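You operate a simulated robot arm through the tools that you are given. There is no shell and no other tool. Be economical: measure what you need, move in short steps, check, and stop when the job is done.

You run a simulated robot arm. Do the job below in one go: nothing can be reset, and whatever is moved stays where it is left.

TASK
Form the sheet in the red frame and switch the former off.
Fine: slide in, press the head down and hold it when it shows HOT; pull the slide out at the end.

Only the result counts: the job must be done as asked and must still hold three seconds after the hand-in. Knocking over, shifting, dropping, spilling or breaking anything else fails it. Flat cloth is picked up by pressing the open fingertips on it (5 to 10 N) and closing them slowly along it; thin cloth reads only 2 to 8 mm in the jaws.

THE ROBOT
A 6-joint arm with a three-finger gripper, fixed in place. Base frame: the origin is at the foot of the arm, x ahead of it, y to its left, z up. Lengths are in mm, angles in degrees, forces in N, time in s.
Its first joint turns from -166.0 to 166.0 degrees. Payload 4.89 kg.
The TCP is the grasp point between the finger pads, 30 mm short of the fingertips. In the tool frame z runs along the fingers and y along their closing line. The gripper opens to 164 mm. The gripper's body begins 125 mm behind the TCP.
Orientation is that of the tool frame in the base frame, as a unit quaternion [x, y, z, w]. With the fingers straight down and closing along the base's y, the tool's x points along the base's -x, its y along +y and its z along -z.

THE INTERFACE
- The arm moves only by the tool play_rows. Its argument "steps" is a list of rows, each a list of 7 numbers: the shift along the tool's x, y, z in mm, then the turn, a rotation vector about the tool's x, y, z in rad, then the finger opening in mm, from 0 to 164. In form: [[x, y, z, ax, ay, az, fingers], ...]. A call has 1 to 10 rows; each row shifts and turns the commanded pose from where the row before left it, along the tool's axes as they then stand. A row lasts 0.2 s, in which the tool goes at most 50 mm and 8.6 degrees; a call with a longer step from one row to the next is refused whole, and so is a gripper value outside its range. Where a pose cannot be reached the arm comes as near as it can. A force on the tool above 90 N (or 10 N above the force at the start of the call, whichever is more), or a blocked arm, ends the call early, and 0.2 s more pass. The fingers move at their own pace (about 108 mm/s each) and stop on an object; they squeeze with about 33 N. The grip force told is the motor's: it shows also when the fingers shut on nothing. Time passes only in rows, and 0.2 s behind the last, so rows that do not move let the fingers close. It gives the time, the measured TCP pose, the force on the tool (base axes), the opening and the grip force at its end, in the units of the frame above (readings bear some noise), with the torque about the TCP (base axes, N m) and any sound that the robot's microphone picked up, and new pictures: "pictures" is both (left out), scene, wrist or none.
- Cameras (640 x 400 px; columns grow to the right, rows downward): "scene" is fixed at [49.8, -499.7, 1403.7]; the picture's right is [-0.27, -0.96, 0.00], its down [-0.26, 0.07, -0.96] and it looks along [0.93, -0.26, -0.27] (base axes); focal length 288 px, centre (320, 200). "wrist" rides on the gripper at [76, -2, -152] in the tool frame; the picture's right is [0.02, 1.00, 0.00], its down [-0.88, 0.02, -0.47] and it looks along [-0.47, 0.01, 0.88] (tool axes); focal length 247 px, centre (320, 200). There is no depth. A picture from a camera that has moved, and an enlarged one, comes with that camera's place and axes in the base frame and with its lens.
- raise_lower(by): slides the trunk up (or, below 0, down) by that many mm; the arm rides with it, the base frame stays. It gives what a move gives, with no picture.
- enlarge(camera, box): a new picture of the part [left, top, right, bottom] of that camera's present view, enlarged. No time passes.
- hand_in(): hands the job in; it is judged then, once.

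Work in short steps. Places have to be worked out from the pictures, the camera data and where the tool is seen: move nearer, look again, correct. Check each grasp and each placing, and mend what went wrong. You have 120 turns and 200 pictures in all, those below and enlarged ones among them. Open the gripper and draw the arm clear of the work before you hand the job in, unless the task says otherwise; then end with one line.

The tools are called as name(argument=value, ...) on one line, values as JSON. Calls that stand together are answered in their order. play_rows: Moves the arm, as the interface text tells. Its arguments: {"type":"object","properties":{"steps":{"type":"array","items":{"type":"array","items":{"type":"number"}}},"pictures":{"type":"string","enum":["both","scene","wrist","none"]}},"required":["steps"]} The other tools are called the same way: raise_lower (by) slides the trunk up or down; enlarge (camera, box) takes an enlarged picture of a part of a camera's view; hand_in () hands the job in.

At the start:

```text
time_s: 0.0
position: [365.3, -623.1, 1358.9]
ee_rot: [0.0, 1.0, 0.0, 0.0]
ft_force: [-0.6, 0.7, 0.5]
torque: [0.05, 0.02, 0.03]
grip_width: 163.9
grasp_force: 0.1
trunk travel left (down, up): [-250.0, 140.0]
```

scene: 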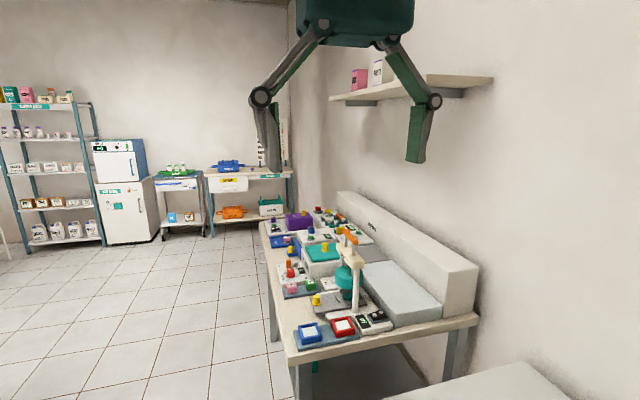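
wrist: 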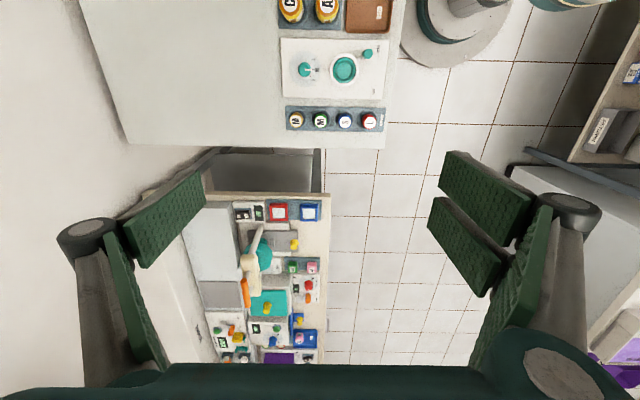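

The bench with the former is ahead of the arm; I enlarge the scene and wrist views to identify the parts.

enlarge(camera="scene", box=[250, 200, 410, 300])

enlarge(camera="scene", box=[270, 260, 430, 360])

enlarge(camera="wrist", box=[180, 190, 340, 290])

enlarge(camera="wrist", box=[180, 270, 340, 370])

```text
4.00 times, centred on (330, 250) of scene
camera zoom: at [49.8, -499.7, 1403.7], right [-0.27, -0.96, 0.0], down [-0.26, 0.07, -0.96], along [0.93, -0.26, -0.27], focal length 1152 px, centre (280, 0)
```

zoom: 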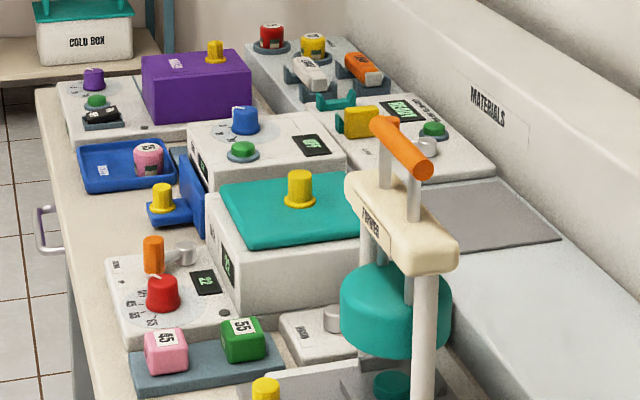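

```text
4.00 times, centred on (350, 310) of scene
camera zoom: at [49.8, -499.7, 1403.7], right [-0.27, -0.96, 0.0], down [-0.26, 0.07, -0.96], along [0.93, -0.26, -0.27], focal length 1152 px, centre (200, -240)
```

zoom: 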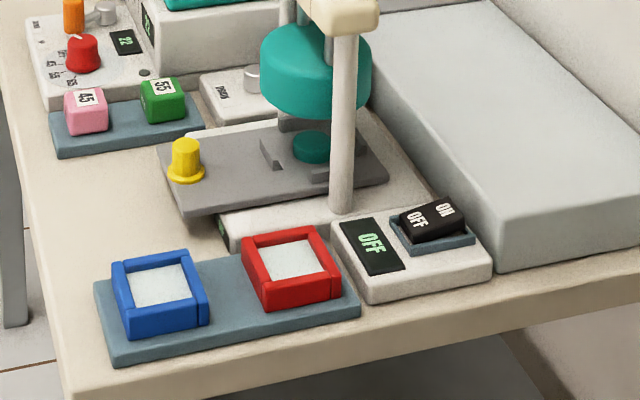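

```text
4.00 times, centred on (260, 240) of wrist
camera zoom: at [289.2, -624.4, 1511.4], right [-0.02, 1.0, 0.0], down [0.88, 0.02, 0.47], along [0.47, 0.01, -0.88], focal length 988 px, centre (560, 40)
```

zoom: 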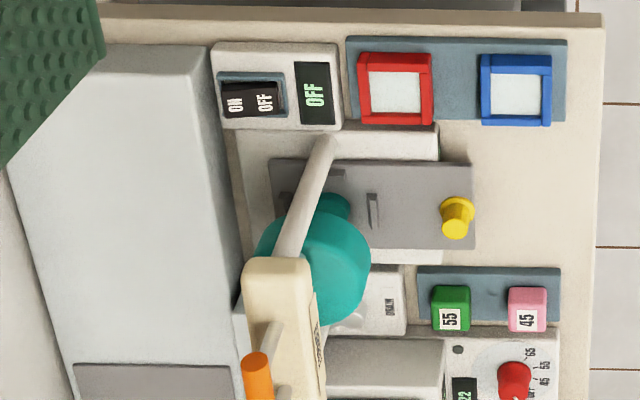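

```text
4.00 times, centred on (260, 320) of wrist
camera zoom: at [289.2, -624.4, 1511.4], right [-0.02, 1.0, 0.0], down [0.88, 0.02, 0.47], along [0.47, 0.01, -0.88], focal length 988 px, centre (560, -280)
```

zoom: 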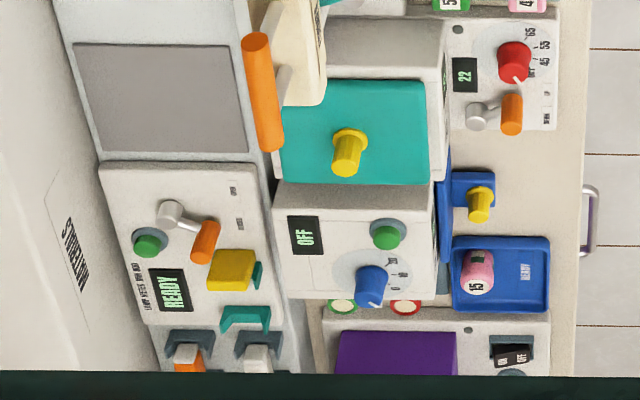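

The red frame triangulates to about (692, -747, 843), with the orange press bar near (803, -805, 1063). I move closer for a better look and to test reach.

play_rows(steps=[[-32.5, -13, 26.5, 0, 0, 0, 100], [-32.5, -13, 26.5, 0, 0, 0, 100], [-32.5, -13, 26.5, 0, 0, 0, 100], [-32.5, -13, 26.5, 0, 0, 0, 100], [-32.5, -13, 26.5, 0, 0, 0, 100], [-32.5, -13, 26.5, 0, 0, 0, 100]])

```text
time_s: 1.4
position: [561.0, -701.2, 1200.4]
ee_rot: [-0.001, 1.0, 0.001, 0.001]
ft_force: [-2.2, 0.3, 0.3]
torque: [-0.06, -0.25, -0.02]
grip_width: 100.0
grasp_force: 0.1
trunk travel left (down, up): [-250.0, 140.0]
camera wrist: at [484.3, -703.3, 1352.0], right [-0.02, 1.0, 0.0], down [0.88, 0.02, 0.47], along [0.47, 0.01, -0.88], focal length 247 px, centre (320, 200)
```

scene: 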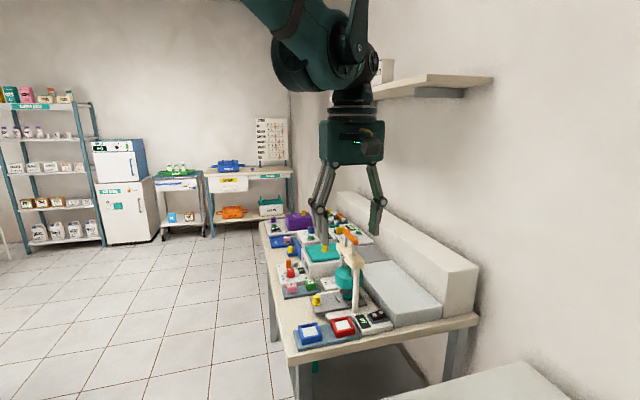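
wrist: 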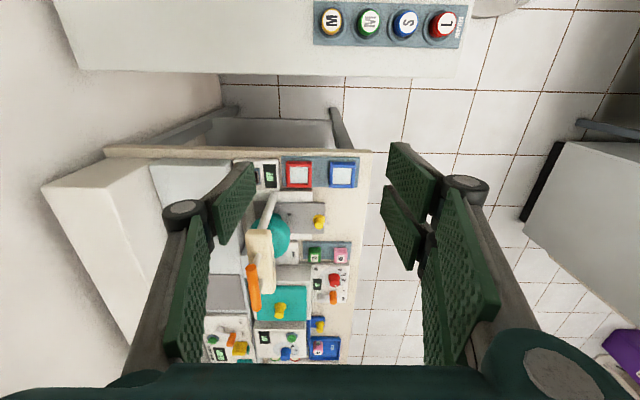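

Reach is fine so far. I enlarge the former and its slide.

enlarge(camera="wrist", box=[230, 150, 374, 240])

enlarge(camera="wrist", box=[230, 190, 326, 250])

enlarge(camera="scene", box=[300, 265, 396, 325])

```text
4.44 times, centred on (302, 195) of wrist
camera zoom: at [484.3, -703.3, 1352.0], right [-0.02, 1.0, 0.0], down [0.88, 0.02, 0.47], along [0.47, 0.01, -0.88], focal length 1098 px, centre (400, 222)
```

zoom: 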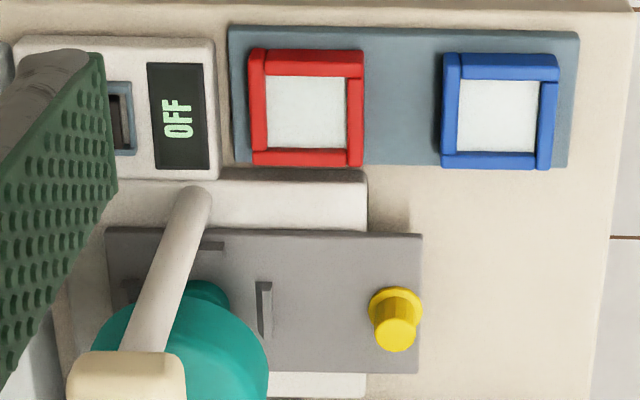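

```text
6.67 times, centred on (278, 220) of wrist
camera zoom: at [484.3, -703.3, 1352.0], right [-0.02, 1.0, 0.0], down [0.88, 0.02, 0.47], along [0.47, 0.01, -0.88], focal length 1646 px, centre (600, 67)
```

zoom: 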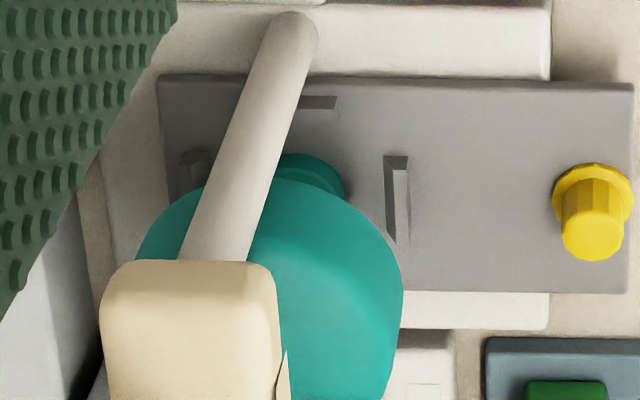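

```text
6.67 times, centred on (348, 295) of scene
camera zoom: at [49.8, -499.7, 1403.7], right [-0.27, -0.96, 0.0], down [-0.26, 0.07, -0.96], along [0.93, -0.26, -0.27], focal length 1921 px, centre (133, -433)
```

zoom: 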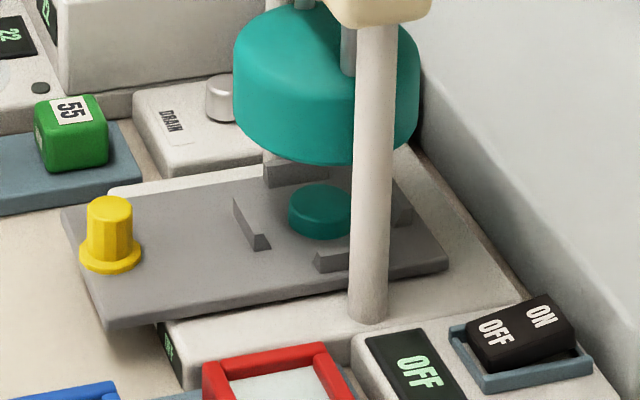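

The nest with its teal mould is already under the head (about 790, -800), so the slide must be pulled out by the yellow knob before loading. First I approach above the red frame to test reach.

play_rows(steps=[[-22, -7.7, 33, 0, 0, 0, 100], [-22, -7.7, 33, 0, 0, 0, 100], [-22, -7.7, 33, 0, 0, 0, 100], [-22, -7.7, 33, 0, 0, 0, 100], [-22, -7.7, 33, 0, 0, 0, 100], [-21, -7.5, 33, 0, 0, 0, 100]])

```text
time_s: 2.8
position: [688.9, -747.6, 1001.7]
ee_rot: [0.001, 1.0, 0.0, 0.0]
ft_force: [0.1, 0.9, 1.4]
torque: [-0.09, -0.17, -0.01]
grip_width: 100.0
grasp_force: 0.1
trunk travel left (down, up): [-250.0, 140.0]
camera wrist: at [613.8, -749.5, 1153.8], right [-0.02, 1.0, 0.0], down [0.88, 0.02, 0.47], along [0.47, 0.01, -0.88], focal length 247 px, centre (320, 200)
```

scene: 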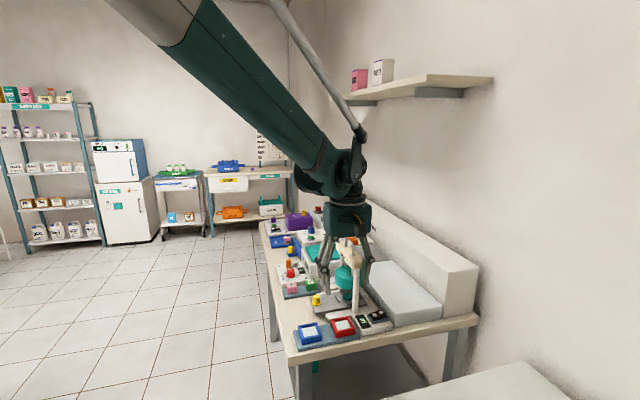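
wrist: 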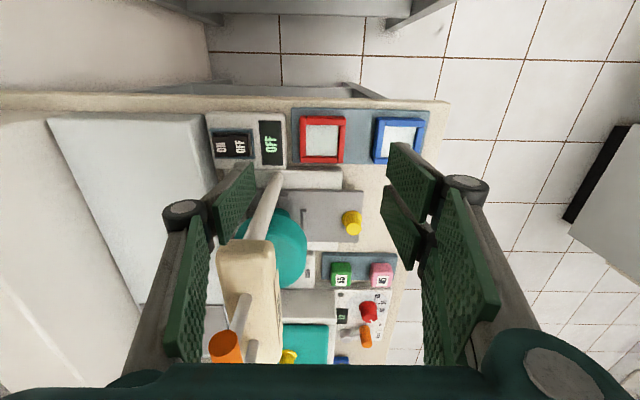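

Reached at r≈1016. I measure frames, slide and switch from here.

enlarge(camera="wrist", box=[200, 95, 440, 245])

enlarge(camera="scene", box=[292, 290, 396, 355])

```text
2.67 times, centred on (320, 170) of wrist
camera zoom: at [613.8, -749.5, 1153.8], right [-0.02, 1.0, 0.0], down [0.88, 0.02, 0.47], along [0.47, 0.01, -0.88], focal length 659 px, centre (320, 280)
```

zoom: 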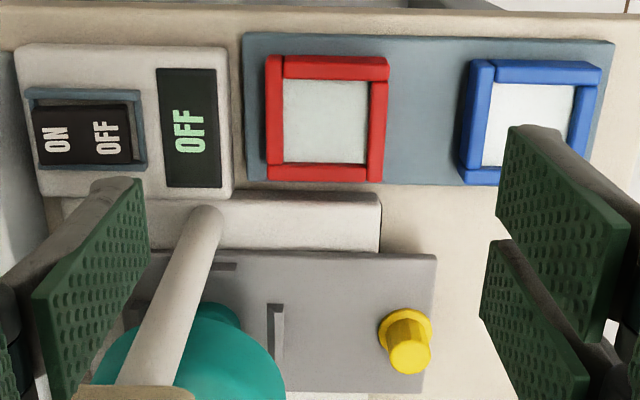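

```text
6.15 times, centred on (344, 322) of scene
camera zoom: at [49.8, -499.7, 1403.7], right [-0.27, -0.96, 0.0], down [-0.26, 0.07, -0.96], along [0.93, -0.26, -0.27], focal length 1773 px, centre (172, -554)
```

zoom: 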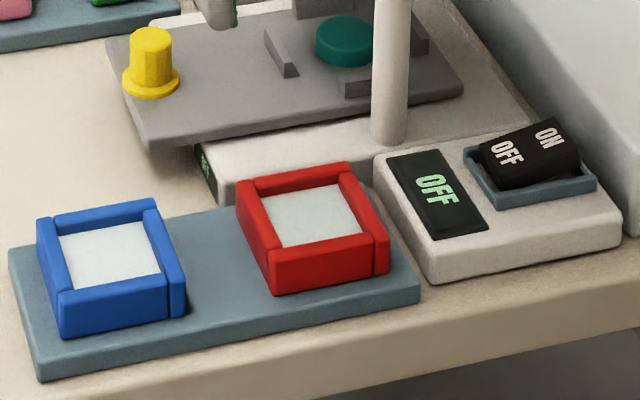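

Measured: red frame centre (693, -745.5), 58 mm square, top z≈846; slide top z≈856; yellow knob at (802, -700), top ≈881. I go over the knob and start turning the gripper 90° so it closes along x.

play_rows(steps=[[0, 30, 0, 0, 0, 0, 60], [-37.7, 6, 0, 0, 0, 0, 60], [-37.7, 6, 0, 0, 0, 0, 60], [-37.7, 6, 0, 0, 0, 0, 60], [0, 0, 0, 0, 0, 0.1428, 60], [0, 0, 0, 0, 0, 0.1428, 60], [0, 0, 0, 0, 0, 0.1428, 60], [0, 0, 0, 0, 0, 0.1428, 60], [0, 0, 0, 0, 0, 0.1428, 60], [0, 0, 0, 0, 0, 0.1428, 60]], pictures="none")

play_rows(steps=[[0, 0, 0, 0, 0, 0.1428, 60], [0, 0, 0, 0, 0, 0.1428, 60], [0, 0, 0, 0, 0, 0.1428, 60], [0, 0, 0, 0, 0, 0.1428, 60], [0, 0, 0, 0, 0, 0.1428, 60], [0, 0, 0, 0, 0, 0, 60]])

```text
time_s: 5.0
position: [804.6, -699.5, 1002.1]
ee_rot: [0.416, 0.909, 0.0, 0.0]
ft_force: [-0.5, 0.1, -0.6]
torque: [-0.01, 0.0, -0.04]
grip_width: 60.1
grasp_force: 0.1
trunk travel left (down, up): [-250.0, 140.0]
```

```text
time_s: 6.4
position: [804.1, -699.9, 1002.0]
ee_rot: [0.708, 0.707, 0.0, 0.0]
ft_force: [0.5, 1.0, 0.8]
torque: [0.01, -0.04, 0.0]
grip_width: 60.1
grasp_force: 0.1
trunk travel left (down, up): [-250.0, 140.0]
camera wrist: at [803.0, -622.4, 1154.1], right [1.0, 0.02, 0.0], down [0.02, -0.88, 0.47], along [0.01, -0.47, -0.88], focal length 247 px, centre (320, 200)
```

scene: 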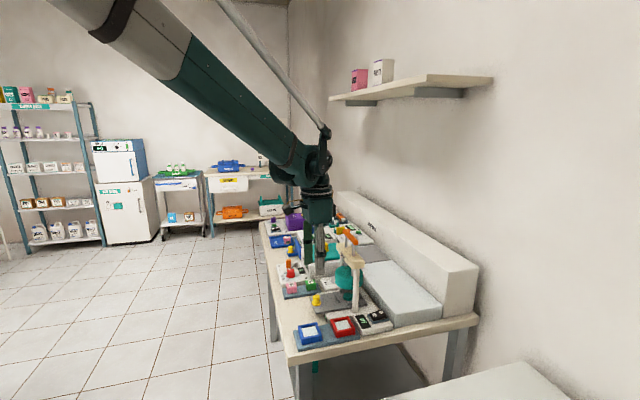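
wrist: 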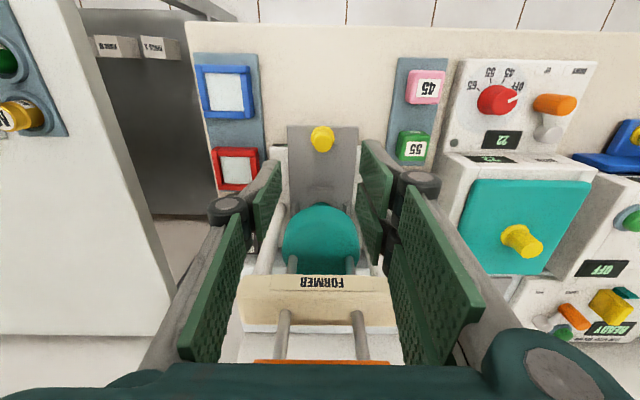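

Over the knob; I enlarge to refine its position and the bridge geometry.

enlarge(camera="wrist", box=[240, 100, 400, 200])

enlarge(camera="wrist", box=[220, 190, 412, 370])

```text
4.00 times, centred on (320, 150) of wrist
camera zoom: at [803.0, -622.4, 1154.1], right [1.0, 0.02, 0.0], down [0.02, -0.88, 0.47], along [0.01, -0.47, -0.88], focal length 988 px, centre (320, 400)
```

zoom: 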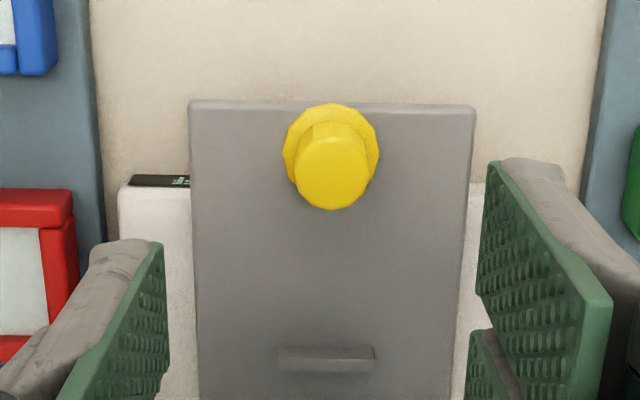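

```text
2.22 times, centred on (316, 280) of wrist
camera zoom: at [803.0, -622.4, 1154.1], right [1.0, 0.02, 0.0], down [0.02, -0.88, 0.47], along [0.01, -0.47, -0.88], focal length 549 px, centre (329, 22)
```

zoom: 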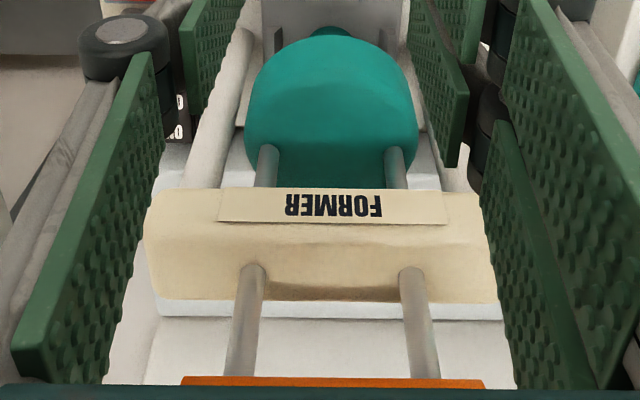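

Knob centre ≈(806, -696). I descend with fingers at 50 mm, then close gently.

play_rows(steps=[[4, 2, 36, 0, 0, 0, 50], [0, 0, 36, 0, 0, 0, 50], [0, 0, 37, 0, 0, 0, 50], [0, 0, 0, 0, 0, 0, 15], [0, 0, 0, 0, 0, 0, 15], [0, 0, 0, 0, 0, 0, 15]])

```text
time_s: 7.8
position: [807.3, -694.8, 892.6]
ee_rot: [0.707, 0.707, -0.001, 0.0]
ft_force: [15.1, 0.8, -9.4]
torque: [-0.06, -0.44, 0.06]
grip_width: 21.2
grasp_force: 45.0
trunk travel left (down, up): [-250.0, 140.0]
camera wrist: at [806.2, -617.6, 1044.2], right [1.0, 0.02, 0.0], down [0.02, -0.88, 0.47], along [0.01, -0.47, -0.88], focal length 247 px, centre (320, 200)
```

scene: 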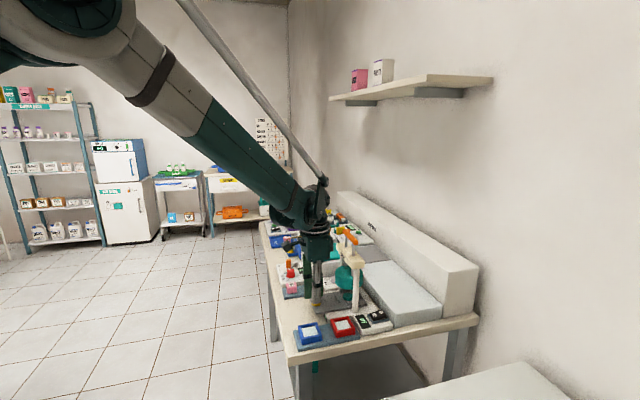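
wrist: 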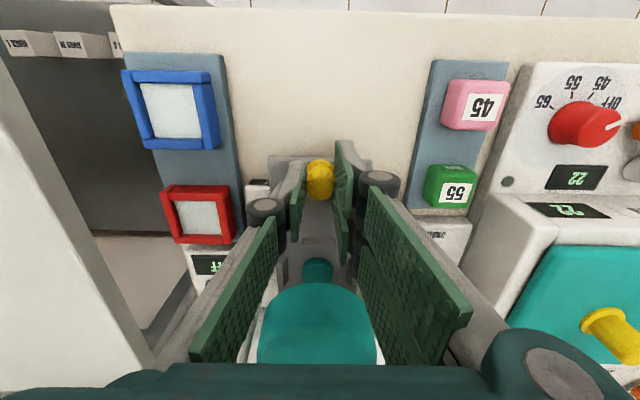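

Knob gripped (21 mm). I pull it out along +y, with a small x correction.

play_rows(steps=[[5, 1, 0, 0, 0, 0, 15], [10, 0.5, 0, 0, 0, 0, 15], [10, 0, 0, 0, 0, 0, 15], [10, 0, 0, 0, 0, 0, 15], [10, 0, 0, 0, 0, 0, 15]])

```text
time_s: 9.0
position: [807.9, -649.1, 892.0]
ee_rot: [0.707, 0.707, 0.001, 0.0]
ft_force: [-11.0, -0.3, -18.9]
torque: [0.05, 0.28, -0.07]
grip_width: 21.4
grasp_force: 45.5
trunk travel left (down, up): [-250.0, 140.0]
camera wrist: at [806.4, -573.3, 1044.2], right [1.0, 0.02, 0.0], down [0.02, -0.88, 0.47], along [0.01, -0.47, -0.88], focal length 247 px, centre (320, 200)
```

scene: 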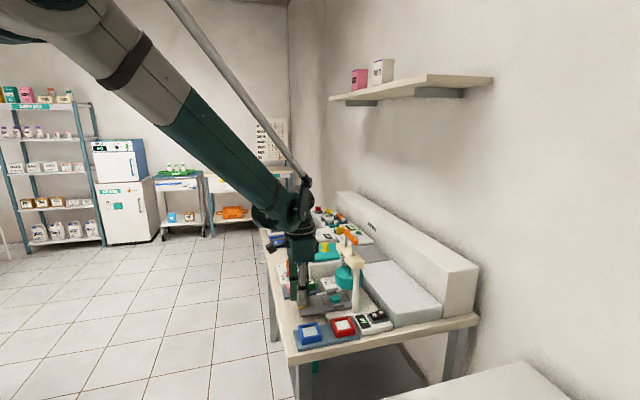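
wrist: 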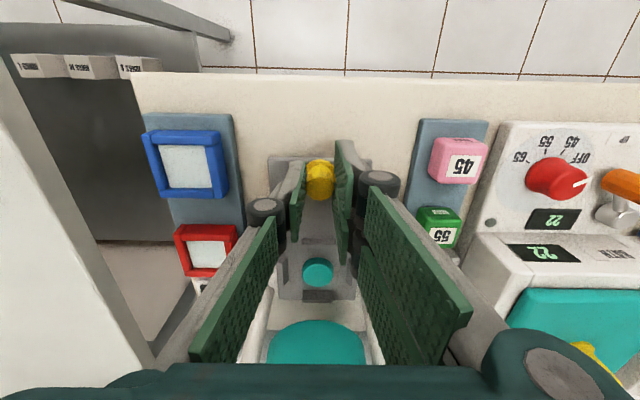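

The slide moves freely; I continue to its end stop.

play_rows(steps=[[10, 0, 1, 0, 0, 0, 15], [10, 0, 0, 0, 0, 0, 15], [10, 0, 0, 0, 0, 0, 15], [10, 0, 0, 0, 0, 0, 15], [10, 0, 0, 0, 0, 0, 15], [6, 0, 0, 0, 0, 0, 15], [6, 0, 0, 0, 0, 0, 15]])

```text
time_s: 10.6
position: [808.0, -591.6, 891.6]
ee_rot: [0.707, 0.707, 0.0, 0.001]
ft_force: [8.5, -43.3, 1.8]
torque: [-1.32, -0.17, 0.0]
grip_width: 21.6
grasp_force: 45.4
trunk travel left (down, up): [-250.0, 140.0]
camera wrist: at [806.1, -514.0, 1044.2], right [1.0, 0.02, 0.0], down [0.02, -0.88, 0.47], along [0.01, -0.47, -0.88], focal length 247 px, centre (320, 200)
```

scene: 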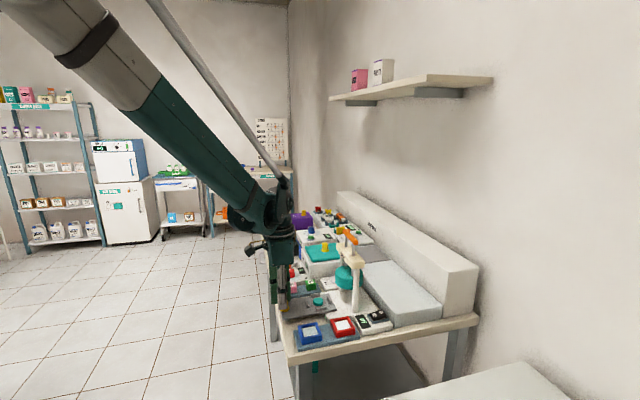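
wrist: 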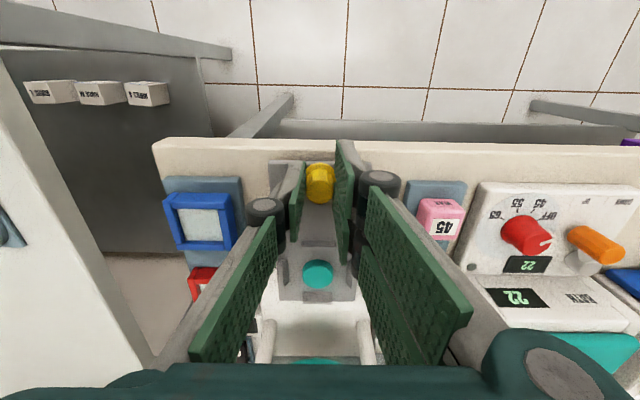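

End stop reached (43 N). I open, back straight up, and look at the nest.

play_rows(steps=[[-2, 0, 0, 0, 0, 0, 50], [0, 0, 0, 0, 0, 0, 50], [0, 0, -40, 0, 0, 0, 50], [0, 0, -45, 0, 0, 0, 50], [0, 0, -45, 0, 0, 0, 50]])

enlarge(camera="wrist", box=[240, 110, 400, 270])

enlarge(camera="scene", box=[272, 265, 392, 340])

```text
time_s: 11.8
position: [807.2, -588.1, 1019.7]
ee_rot: [0.707, 0.707, 0.001, 0.0]
ft_force: [0.4, -0.4, 1.0]
torque: [0.07, 0.07, 0.01]
grip_width: 49.9
grasp_force: 0.0
trunk travel left (down, up): [-250.0, 140.0]
camera wrist: at [804.8, -512.9, 1173.1], right [1.0, 0.02, 0.0], down [0.02, -0.88, 0.47], along [0.01, -0.47, -0.88], focal length 247 px, centre (320, 200)
```

scene: 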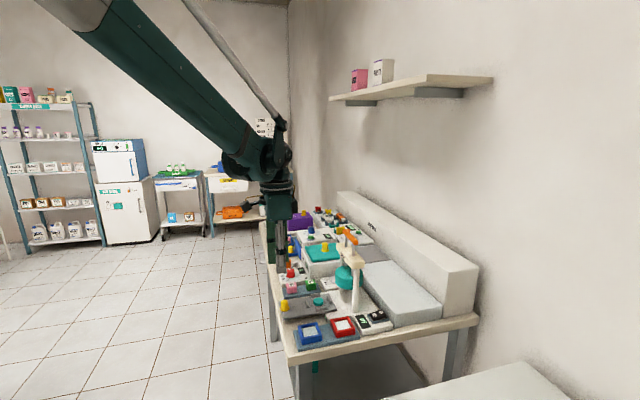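
wrist: 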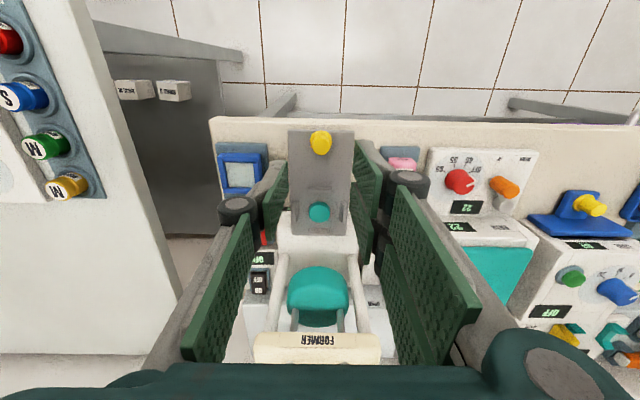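

```text
2.50 times, centred on (320, 190) of wrist
camera zoom: at [804.8, -512.9, 1173.1], right [1.0, 0.02, 0.0], down [0.02, -0.88, 0.47], along [0.01, -0.47, -0.88], focal length 617 px, centre (320, 225)
```

zoom: 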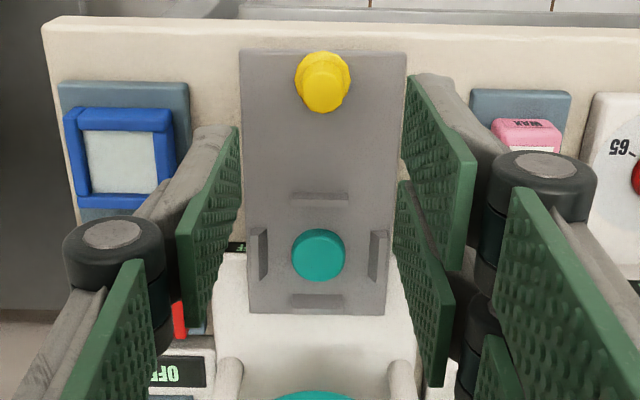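

```text
5.33 times, centred on (332, 302) of scene
camera zoom: at [49.8, -499.7, 1403.7], right [-0.27, -0.96, 0.0], down [-0.26, 0.07, -0.96], along [0.93, -0.26, -0.27], focal length 1537 px, centre (256, -347)
```

zoom: 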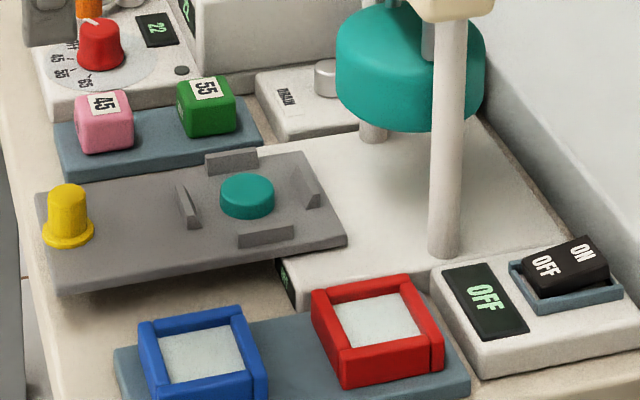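

Nest centre now ≈(807.5, -696). I rotate back to closing along y, then go over the red frame.

play_rows(steps=[[0, 0, 0, 0, 0, -0.1428, 68], [0, 0, 0, 0, 0, -0.1428, 68], [0, 0, 0, 0, 0, -0.1428, 68], [0, 0, 0, 0, 0, -0.1428, 68], [0, 0, 0, 0, 0, -0.1428, 68], [0, 0, 0, 0, 0, -0.1428, 68], [0, 0, 0, 0, 0, -0.1428, 68], [0, 0, 0, 0, 0, -0.1428, 68], [0, 0, 0, 0, 0, -0.1428, 68], [0, 0, 0, 0, 0, -0.1428, 68]], pictures="none")

play_rows(steps=[[0, 0, 0, 0, 0, -0.1428, 68], [38, -5, 0, 0, 0, 0, 68], [38, -5, 0, 0, 0, 0, 68], [38, -5, 0, 0, 0, 0, 68], [0, -47, 10, 0, 0, 0, 68], [0, -47, 15, 0, 0, 0, 68], [0, -47.5, 15, 0, 0, 0, 68], [0, 0, 30, 0, 0, 0, 68]])

```text
time_s: 14.0
position: [808.8, -589.2, 1023.2]
ee_rot: [0.07, 0.998, 0.0, 0.0]
ft_force: [-0.1, -0.3, 0.2]
torque: [0.01, -0.03, -0.02]
grip_width: 68.3
grasp_force: 0.1
trunk travel left (down, up): [-250.0, 140.0]
```

```text
time_s: 15.8
position: [694.3, -747.5, 953.3]
ee_rot: [0.0, 1.0, 0.0, 0.0]
ft_force: [-0.4, 0.3, 0.0]
torque: [0.04, -0.05, 0.03]
grip_width: 67.9
grasp_force: 0.0
trunk travel left (down, up): [-250.0, 140.0]
camera wrist: at [617.1, -749.1, 1105.0], right [-0.02, 1.0, 0.0], down [0.88, 0.02, 0.47], along [0.47, 0.01, -0.88], focal length 247 px, centre (320, 200)
```

scene: 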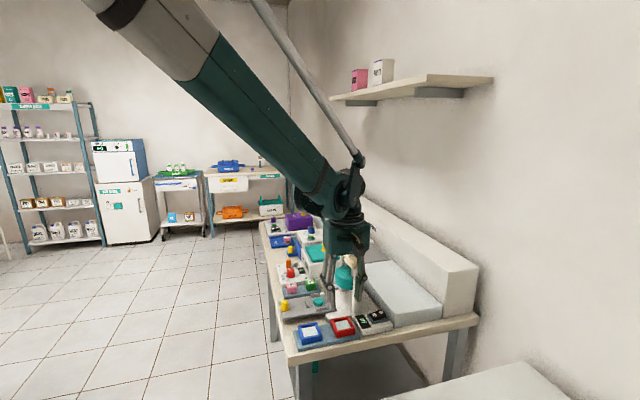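
wrist: 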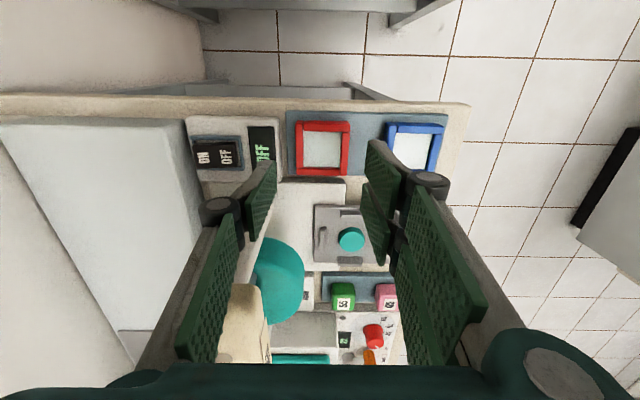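

Over the frame; I enlarge to refine centre and check alignment.

enlarge(camera="wrist", box=[240, 100, 400, 200])

```text
4.00 times, centred on (320, 150) of wrist
camera zoom: at [617.1, -749.1, 1105.0], right [-0.02, 1.0, 0.0], down [0.88, 0.02, 0.47], along [0.47, 0.01, -0.88], focal length 988 px, centre (320, 400)
```

zoom: 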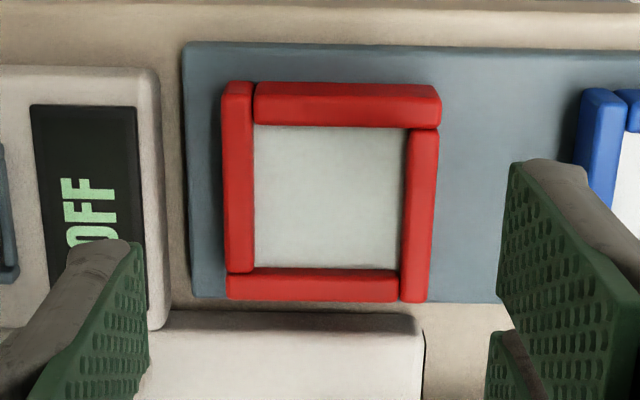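

Frame centre ≈(695, -745). I descend to grip its top ~8–9 mm (tips z≈838) and close.

play_rows(steps=[[-0.7, 2.5, 30, 0, 0, 0, 66], [0, 0, 30, 0, 0, 0, 66], [0, 0, 15, 0, 0, 0, 66], [0, 0, 10, 0, 0, 0, 66]])

enlarge(camera="scene", box=[312, 300, 376, 340])

```text
time_s: 16.8
position: [696.4, -744.1, 867.1]
ee_rot: [0.0, 1.0, 0.0, 0.0]
ft_force: [0.0, -0.1, -1.4]
torque: [0.02, 0.03, -0.01]
grip_width: 66.1
grasp_force: 0.0
trunk travel left (down, up): [-250.0, 140.0]
camera wrist: at [619.2, -745.2, 1018.6], right [-0.02, 1.0, 0.0], down [0.88, 0.02, 0.47], along [0.47, 0.01, -0.88], focal length 247 px, centre (320, 200)
```

scene: 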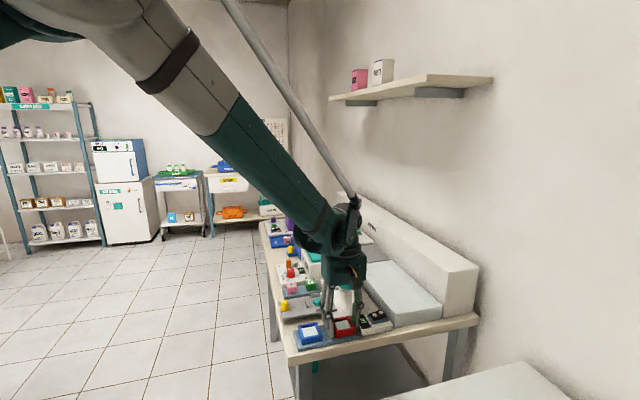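
wrist: 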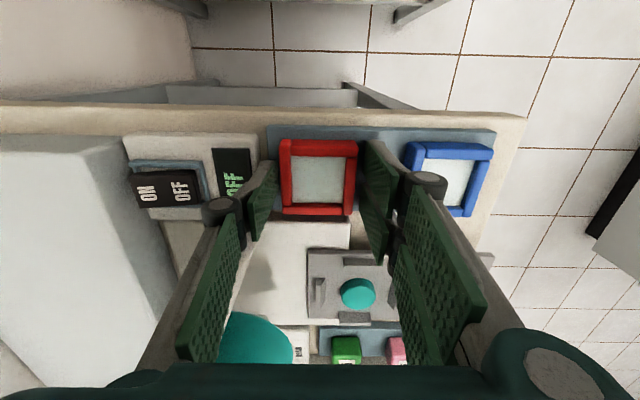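

```text
10.00 times, centred on (344, 320) of scene
camera zoom: at [49.8, -499.7, 1403.7], right [-0.27, -0.96, 0.0], down [-0.26, 0.07, -0.96], along [0.93, -0.26, -0.27], focal length 2881 px, centre (80, -1000)
```

zoom: 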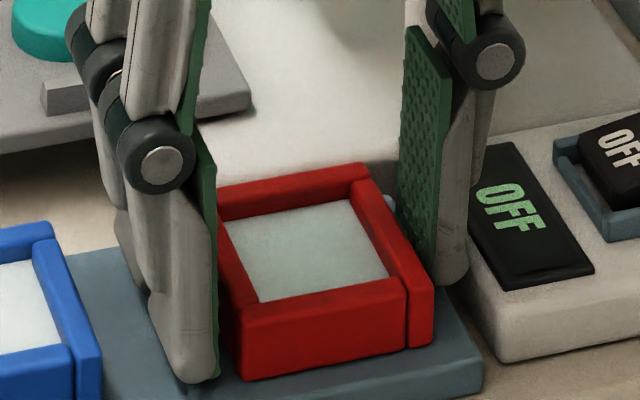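

The wrist view shows the tips centred on the frame and just below its top. I close.

play_rows(steps=[[0, 0, 0, 0, 0, 0, 58], [0, 0, 0, 0, 0, 0, 54], [0, 0, 0, 0, 0, 0, 50], [0, 0, 0, 0, 0, 0, 50]], pictures="wrist")

enlarge(camera="scene", box=[312, 300, 376, 340])

```text
time_s: 17.8
position: [695.5, -743.8, 865.9]
ee_rot: [0.0, 1.0, 0.001, 0.0]
ft_force: [0.7, -0.1, 0.2]
torque: [0.04, 0.01, -0.02]
grip_width: 54.8
grasp_force: 33.5
trunk travel left (down, up): [-250.0, 140.0]
camera wrist: at [619.1, -745.2, 1019.1], right [-0.02, 1.0, 0.0], down [0.88, 0.02, 0.47], along [0.47, 0.01, -0.88], focal length 247 px, centre (320, 200)
```

wrist: 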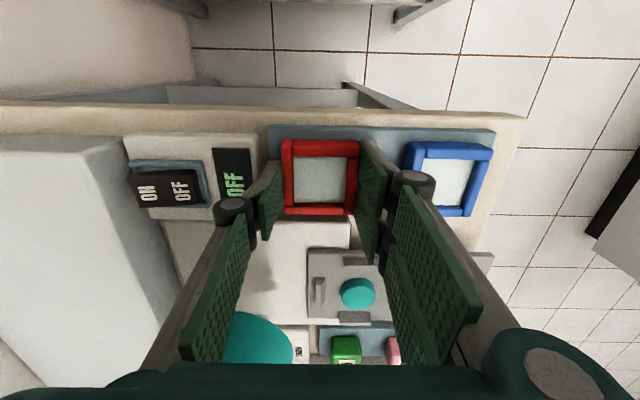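

```text
10.00 times, centred on (344, 320) of scene
camera zoom: at [49.8, -499.7, 1403.7], right [-0.27, -0.96, 0.0], down [-0.26, 0.07, -0.96], along [0.93, -0.26, -0.27], focal length 2881 px, centre (80, -1000)
```

zoom: 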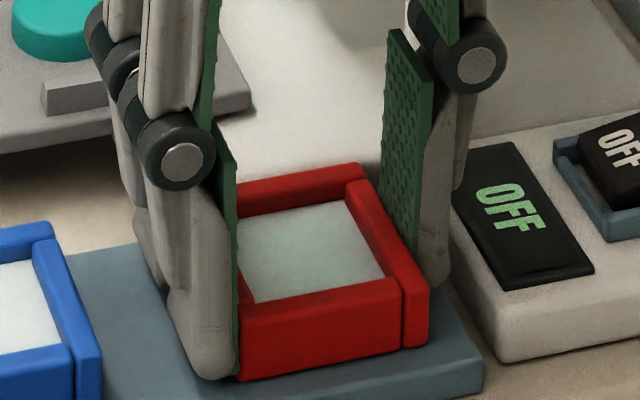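

Gripped at 55 mm. I lift and check how far the tips stand relative to the frame bottom.

play_rows(steps=[[0, 0, -15, 0, 0, 0, 50], [0, 0, -25, 0, 0, 0, 50], [0, 0, -30, 0, 0, 0, 50]], pictures="wrist")

enlarge(camera="scene", box=[304, 270, 384, 320])

```text
time_s: 18.6
position: [695.2, -744.0, 937.2]
ee_rot: [0.0, 1.0, 0.0, 0.0]
ft_force: [0.9, -0.9, -0.8]
torque: [0.06, 0.05, 0.01]
grip_width: 55.0
grasp_force: 33.2
trunk travel left (down, up): [-250.0, 140.0]
camera wrist: at [619.4, -746.0, 1090.0], right [-0.02, 1.0, 0.0], down [0.88, 0.02, 0.47], along [0.47, 0.01, -0.88], focal length 247 px, centre (320, 200)
```

wrist: 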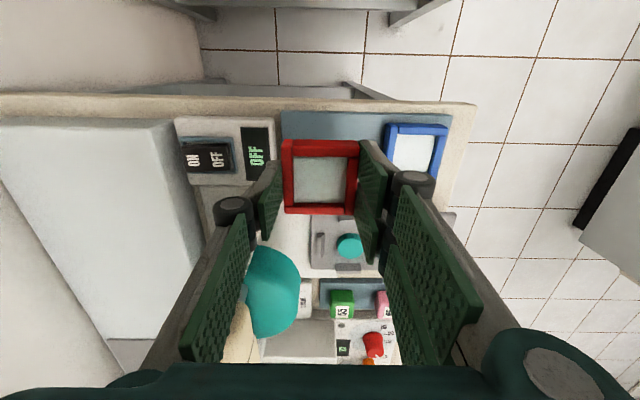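

```text
8.00 times, centred on (344, 295) of scene
camera zoom: at [49.8, -499.7, 1403.7], right [-0.27, -0.96, 0.0], down [-0.26, 0.07, -0.96], along [0.93, -0.26, -0.27], focal length 2305 px, centre (128, -560)
```

zoom: 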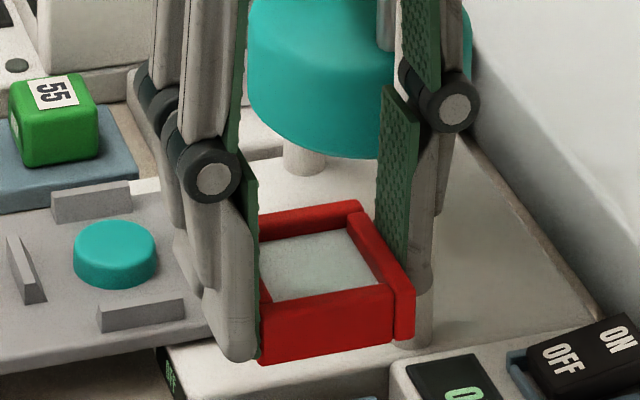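

The tips look longer than expected in the scene view; I enlarge the wrist view to check how the frame sits in the jaws.

enlarge(camera="wrist", box=[240, 120, 400, 220])

enlarge(camera="scene", box=[320, 285, 368, 315])

```text
4.00 times, centred on (320, 170) of wrist
camera zoom: at [619.4, -746.0, 1090.0], right [-0.02, 1.0, 0.0], down [0.88, 0.02, 0.47], along [0.47, 0.01, -0.88], focal length 988 px, centre (320, 320)
```

zoom: 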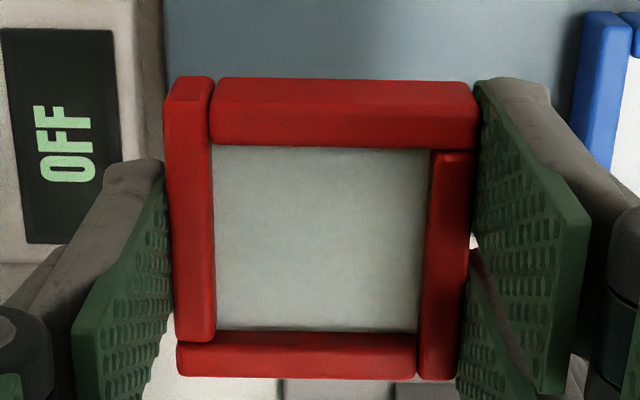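

```text
13.33 times, centred on (344, 300) of scene
camera zoom: at [49.8, -499.7, 1403.7], right [-0.27, -0.96, 0.0], down [-0.26, 0.07, -0.96], along [0.93, -0.26, -0.27], focal length 3841 px, centre (0, -1133)
```

zoom: 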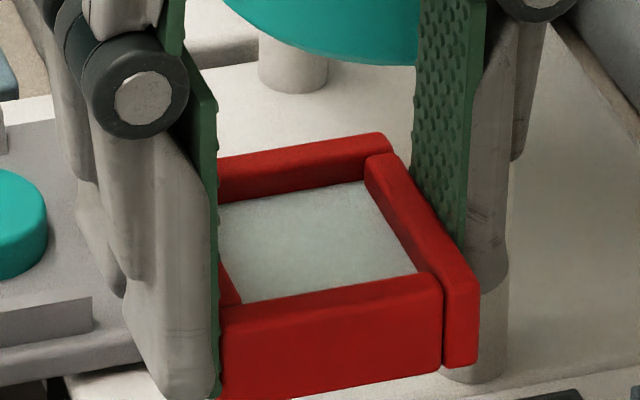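

The gripper visibly has two pads on the +y side and one on the −y side, which explains the view; the frame is centred with ~10 mm engagement. I carry it to hover above the nest at (806.5, -696).

play_rows(steps=[[0, 24, -15, 0, 0, 0, 50], [0, 24, -10, 0, 0, 0, 50], [-37, 0, 0, 0, 0, 0, 50], [-37, 0, 0, 0, 0, 0, 50], [-37, 0, 0, 0, 0, 0, 50], [0, 0, 20, 0, 0, 0, 50], [0, 0, 0, 0, 0, 0, 50]])

enlarge(camera="scene", box=[296, 250, 392, 310])

enlarge(camera="wrist", box=[220, 120, 420, 245])

```text
time_s: 20.2
position: [805.8, -694.9, 941.6]
ee_rot: [-0.001, 1.0, 0.0, 0.0]
ft_force: [0.3, 0.0, 0.2]
torque: [-0.01, 0.06, -0.01]
grip_width: 55.0
grasp_force: 32.8
trunk travel left (down, up): [-250.0, 140.0]
camera wrist: at [729.3, -695.9, 1093.4], right [-0.02, 1.0, 0.0], down [0.88, 0.02, 0.47], along [0.47, 0.01, -0.88], focal length 247 px, centre (320, 200)
```

scene: 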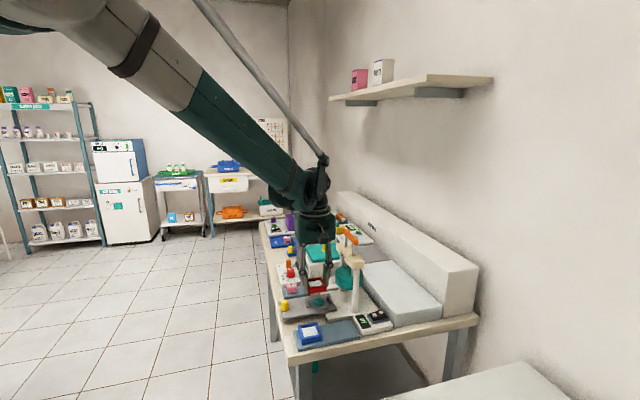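
wrist: 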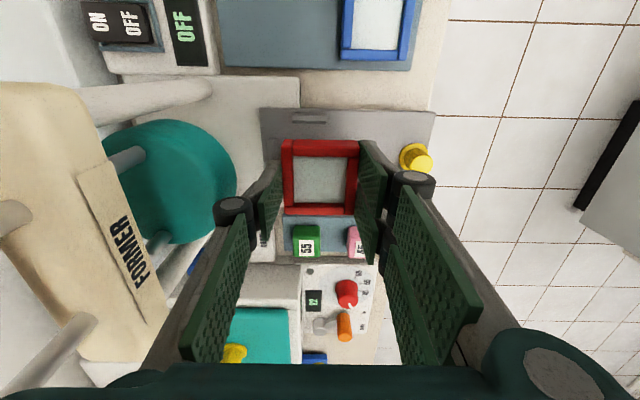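

```text
6.67 times, centred on (344, 280) of scene
camera zoom: at [49.8, -499.7, 1403.7], right [-0.27, -0.96, 0.0], down [-0.26, 0.07, -0.96], along [0.93, -0.26, -0.27], focal length 1921 px, centre (160, -333)
```

zoom: 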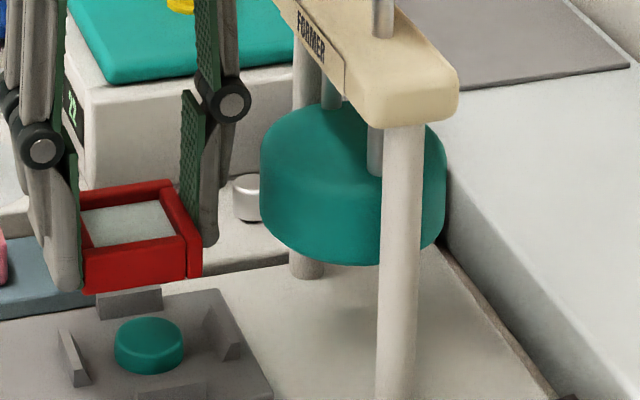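

```text
3.20 times, centred on (320, 182) of wrist
camera zoom: at [729.3, -695.9, 1093.4], right [-0.02, 1.0, 0.0], down [0.88, 0.02, 0.47], along [0.47, 0.01, -0.88], focal length 790 px, centre (320, 256)
```

zoom: 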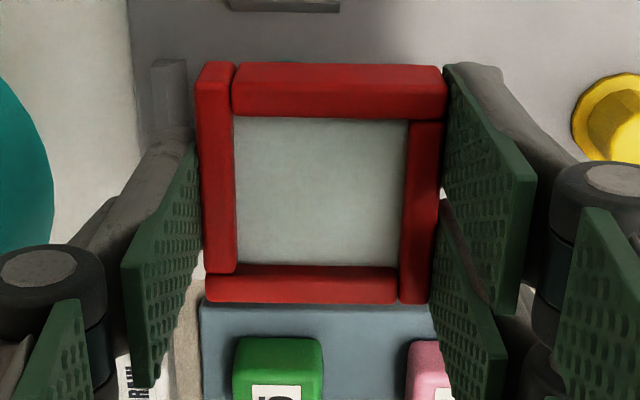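

Re-checking geometry, the nest is nearer y≈-703 and in this jaw orientation a knuckle would nearly touch the head. I'll set the frame back on its tray about 11 mm nearer, and regrip it along x so nothing points at the head.

play_rows(steps=[[0, 0, -20, 0, 0, 0, 50], [40.8, 0, 0, 0, 0, 0, 50], [40.8, 0, 0, 0, 0, 0, 50], [40.8, 0, 0, 0, 0, 0, 50], [0, -24, 10, 0, 0, 0, 50], [0, -24, 25, 0, 0, 0, 50], [0, 0, 30, 0, 0, 0, 50], [0, 0, 20, 0, 0, 0, 50], [0, 0, 5, 0, 0, 0, 50], [0, 0, 0, 0, 0, 0, 50]])

```text
time_s: 22.4
position: [682.9, -743.1, 870.2]
ee_rot: [0.001, 1.0, 0.0, 0.0]
ft_force: [0.2, 0.0, 0.2]
torque: [-0.04, -0.01, 0.01]
grip_width: 54.7
grasp_force: 32.8
trunk travel left (down, up): [-250.0, 140.0]
camera wrist: at [606.8, -745.3, 1023.1], right [-0.02, 1.0, 0.0], down [0.88, 0.02, 0.47], along [0.47, 0.01, -0.88], focal length 247 px, centre (320, 200)
```

scene: 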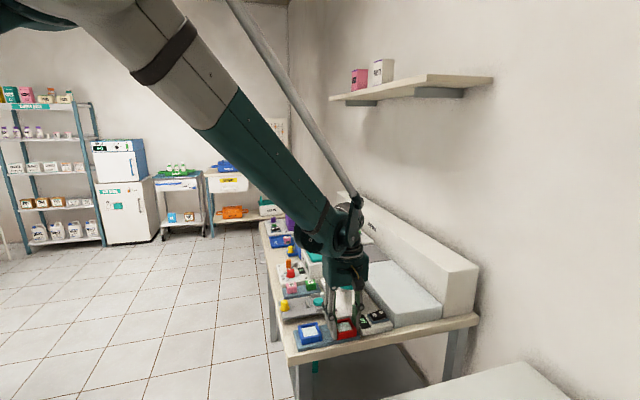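
wrist: 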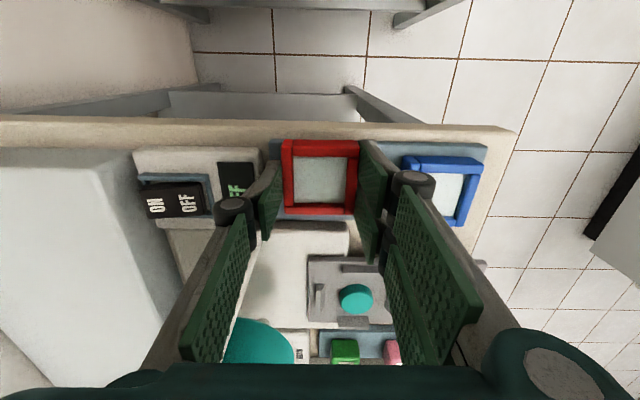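

Now 4 mm above; lower to contact, then release and back up.

play_rows(steps=[[0, 0, 2, 0, 0, 0, 50], [0, 0, 1.5, 0, 0, 0, 50], [0, 0, 0, 0, 0, 0, 50]], pictures="none")

play_rows(steps=[[0, 0, 0, 0, 0, 0, 58], [0, 0, 0, 0, 0, 0, 64], [0, 0, 0, 0, 0, 0, 66], [0, 0, -30, 0, 0, 0, 66], [0, 0, -45, 0, 0, 0, 66], [0, 0, -45, 0, 0, 0, 66], [0, 20, -30, 0, 0, 0, 66]])

enlarge(camera="wrist", box=[220, 90, 420, 215])

```text
time_s: 23.2
position: [683.4, -743.3, 867.6]
ee_rot: [0.0, 1.0, 0.001, 0.001]
ft_force: [0.0, 0.5, 0.3]
torque: [0.01, 0.01, -0.01]
grip_width: 54.7
grasp_force: 32.8
trunk travel left (down, up): [-250.0, 140.0]
```

```text
time_s: 24.8
position: [683.7, -723.9, 1020.1]
ee_rot: [0.0, 1.0, 0.0, 0.0]
ft_force: [-0.1, -1.2, -0.2]
torque: [0.15, 0.02, 0.03]
grip_width: 66.0
grasp_force: 0.1
trunk travel left (down, up): [-250.0, 140.0]
camera wrist: at [607.4, -726.0, 1171.5], right [-0.02, 1.0, 0.0], down [0.88, 0.02, 0.47], along [0.47, 0.01, -0.88], focal length 247 px, centre (320, 200)
```

scene: 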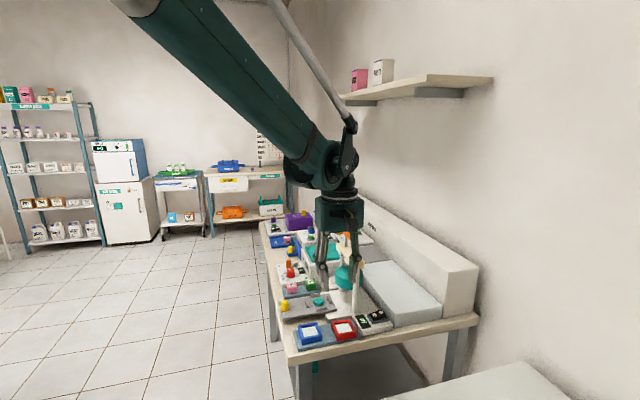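
wrist: 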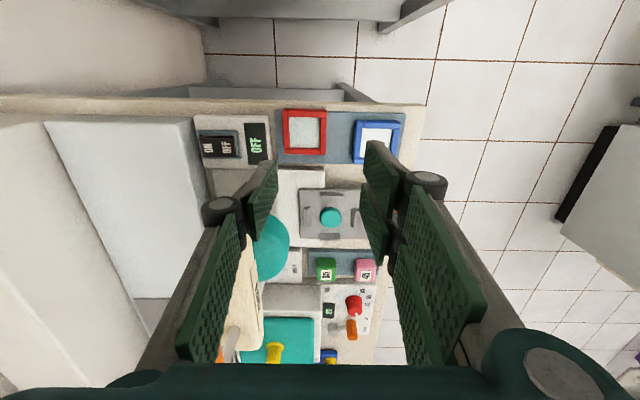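

```text
3.20 times, centred on (320, 152) of wrist
camera zoom: at [607.4, -726.0, 1171.5], right [-0.02, 1.0, 0.0], down [0.88, 0.02, 0.47], along [0.47, 0.01, -0.88], focal length 790 px, centre (320, 352)
```

zoom: 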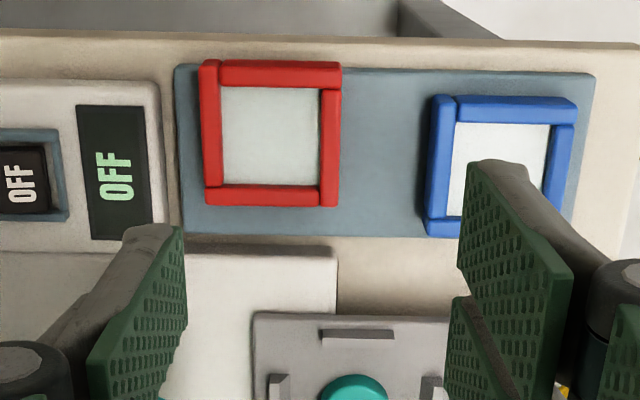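

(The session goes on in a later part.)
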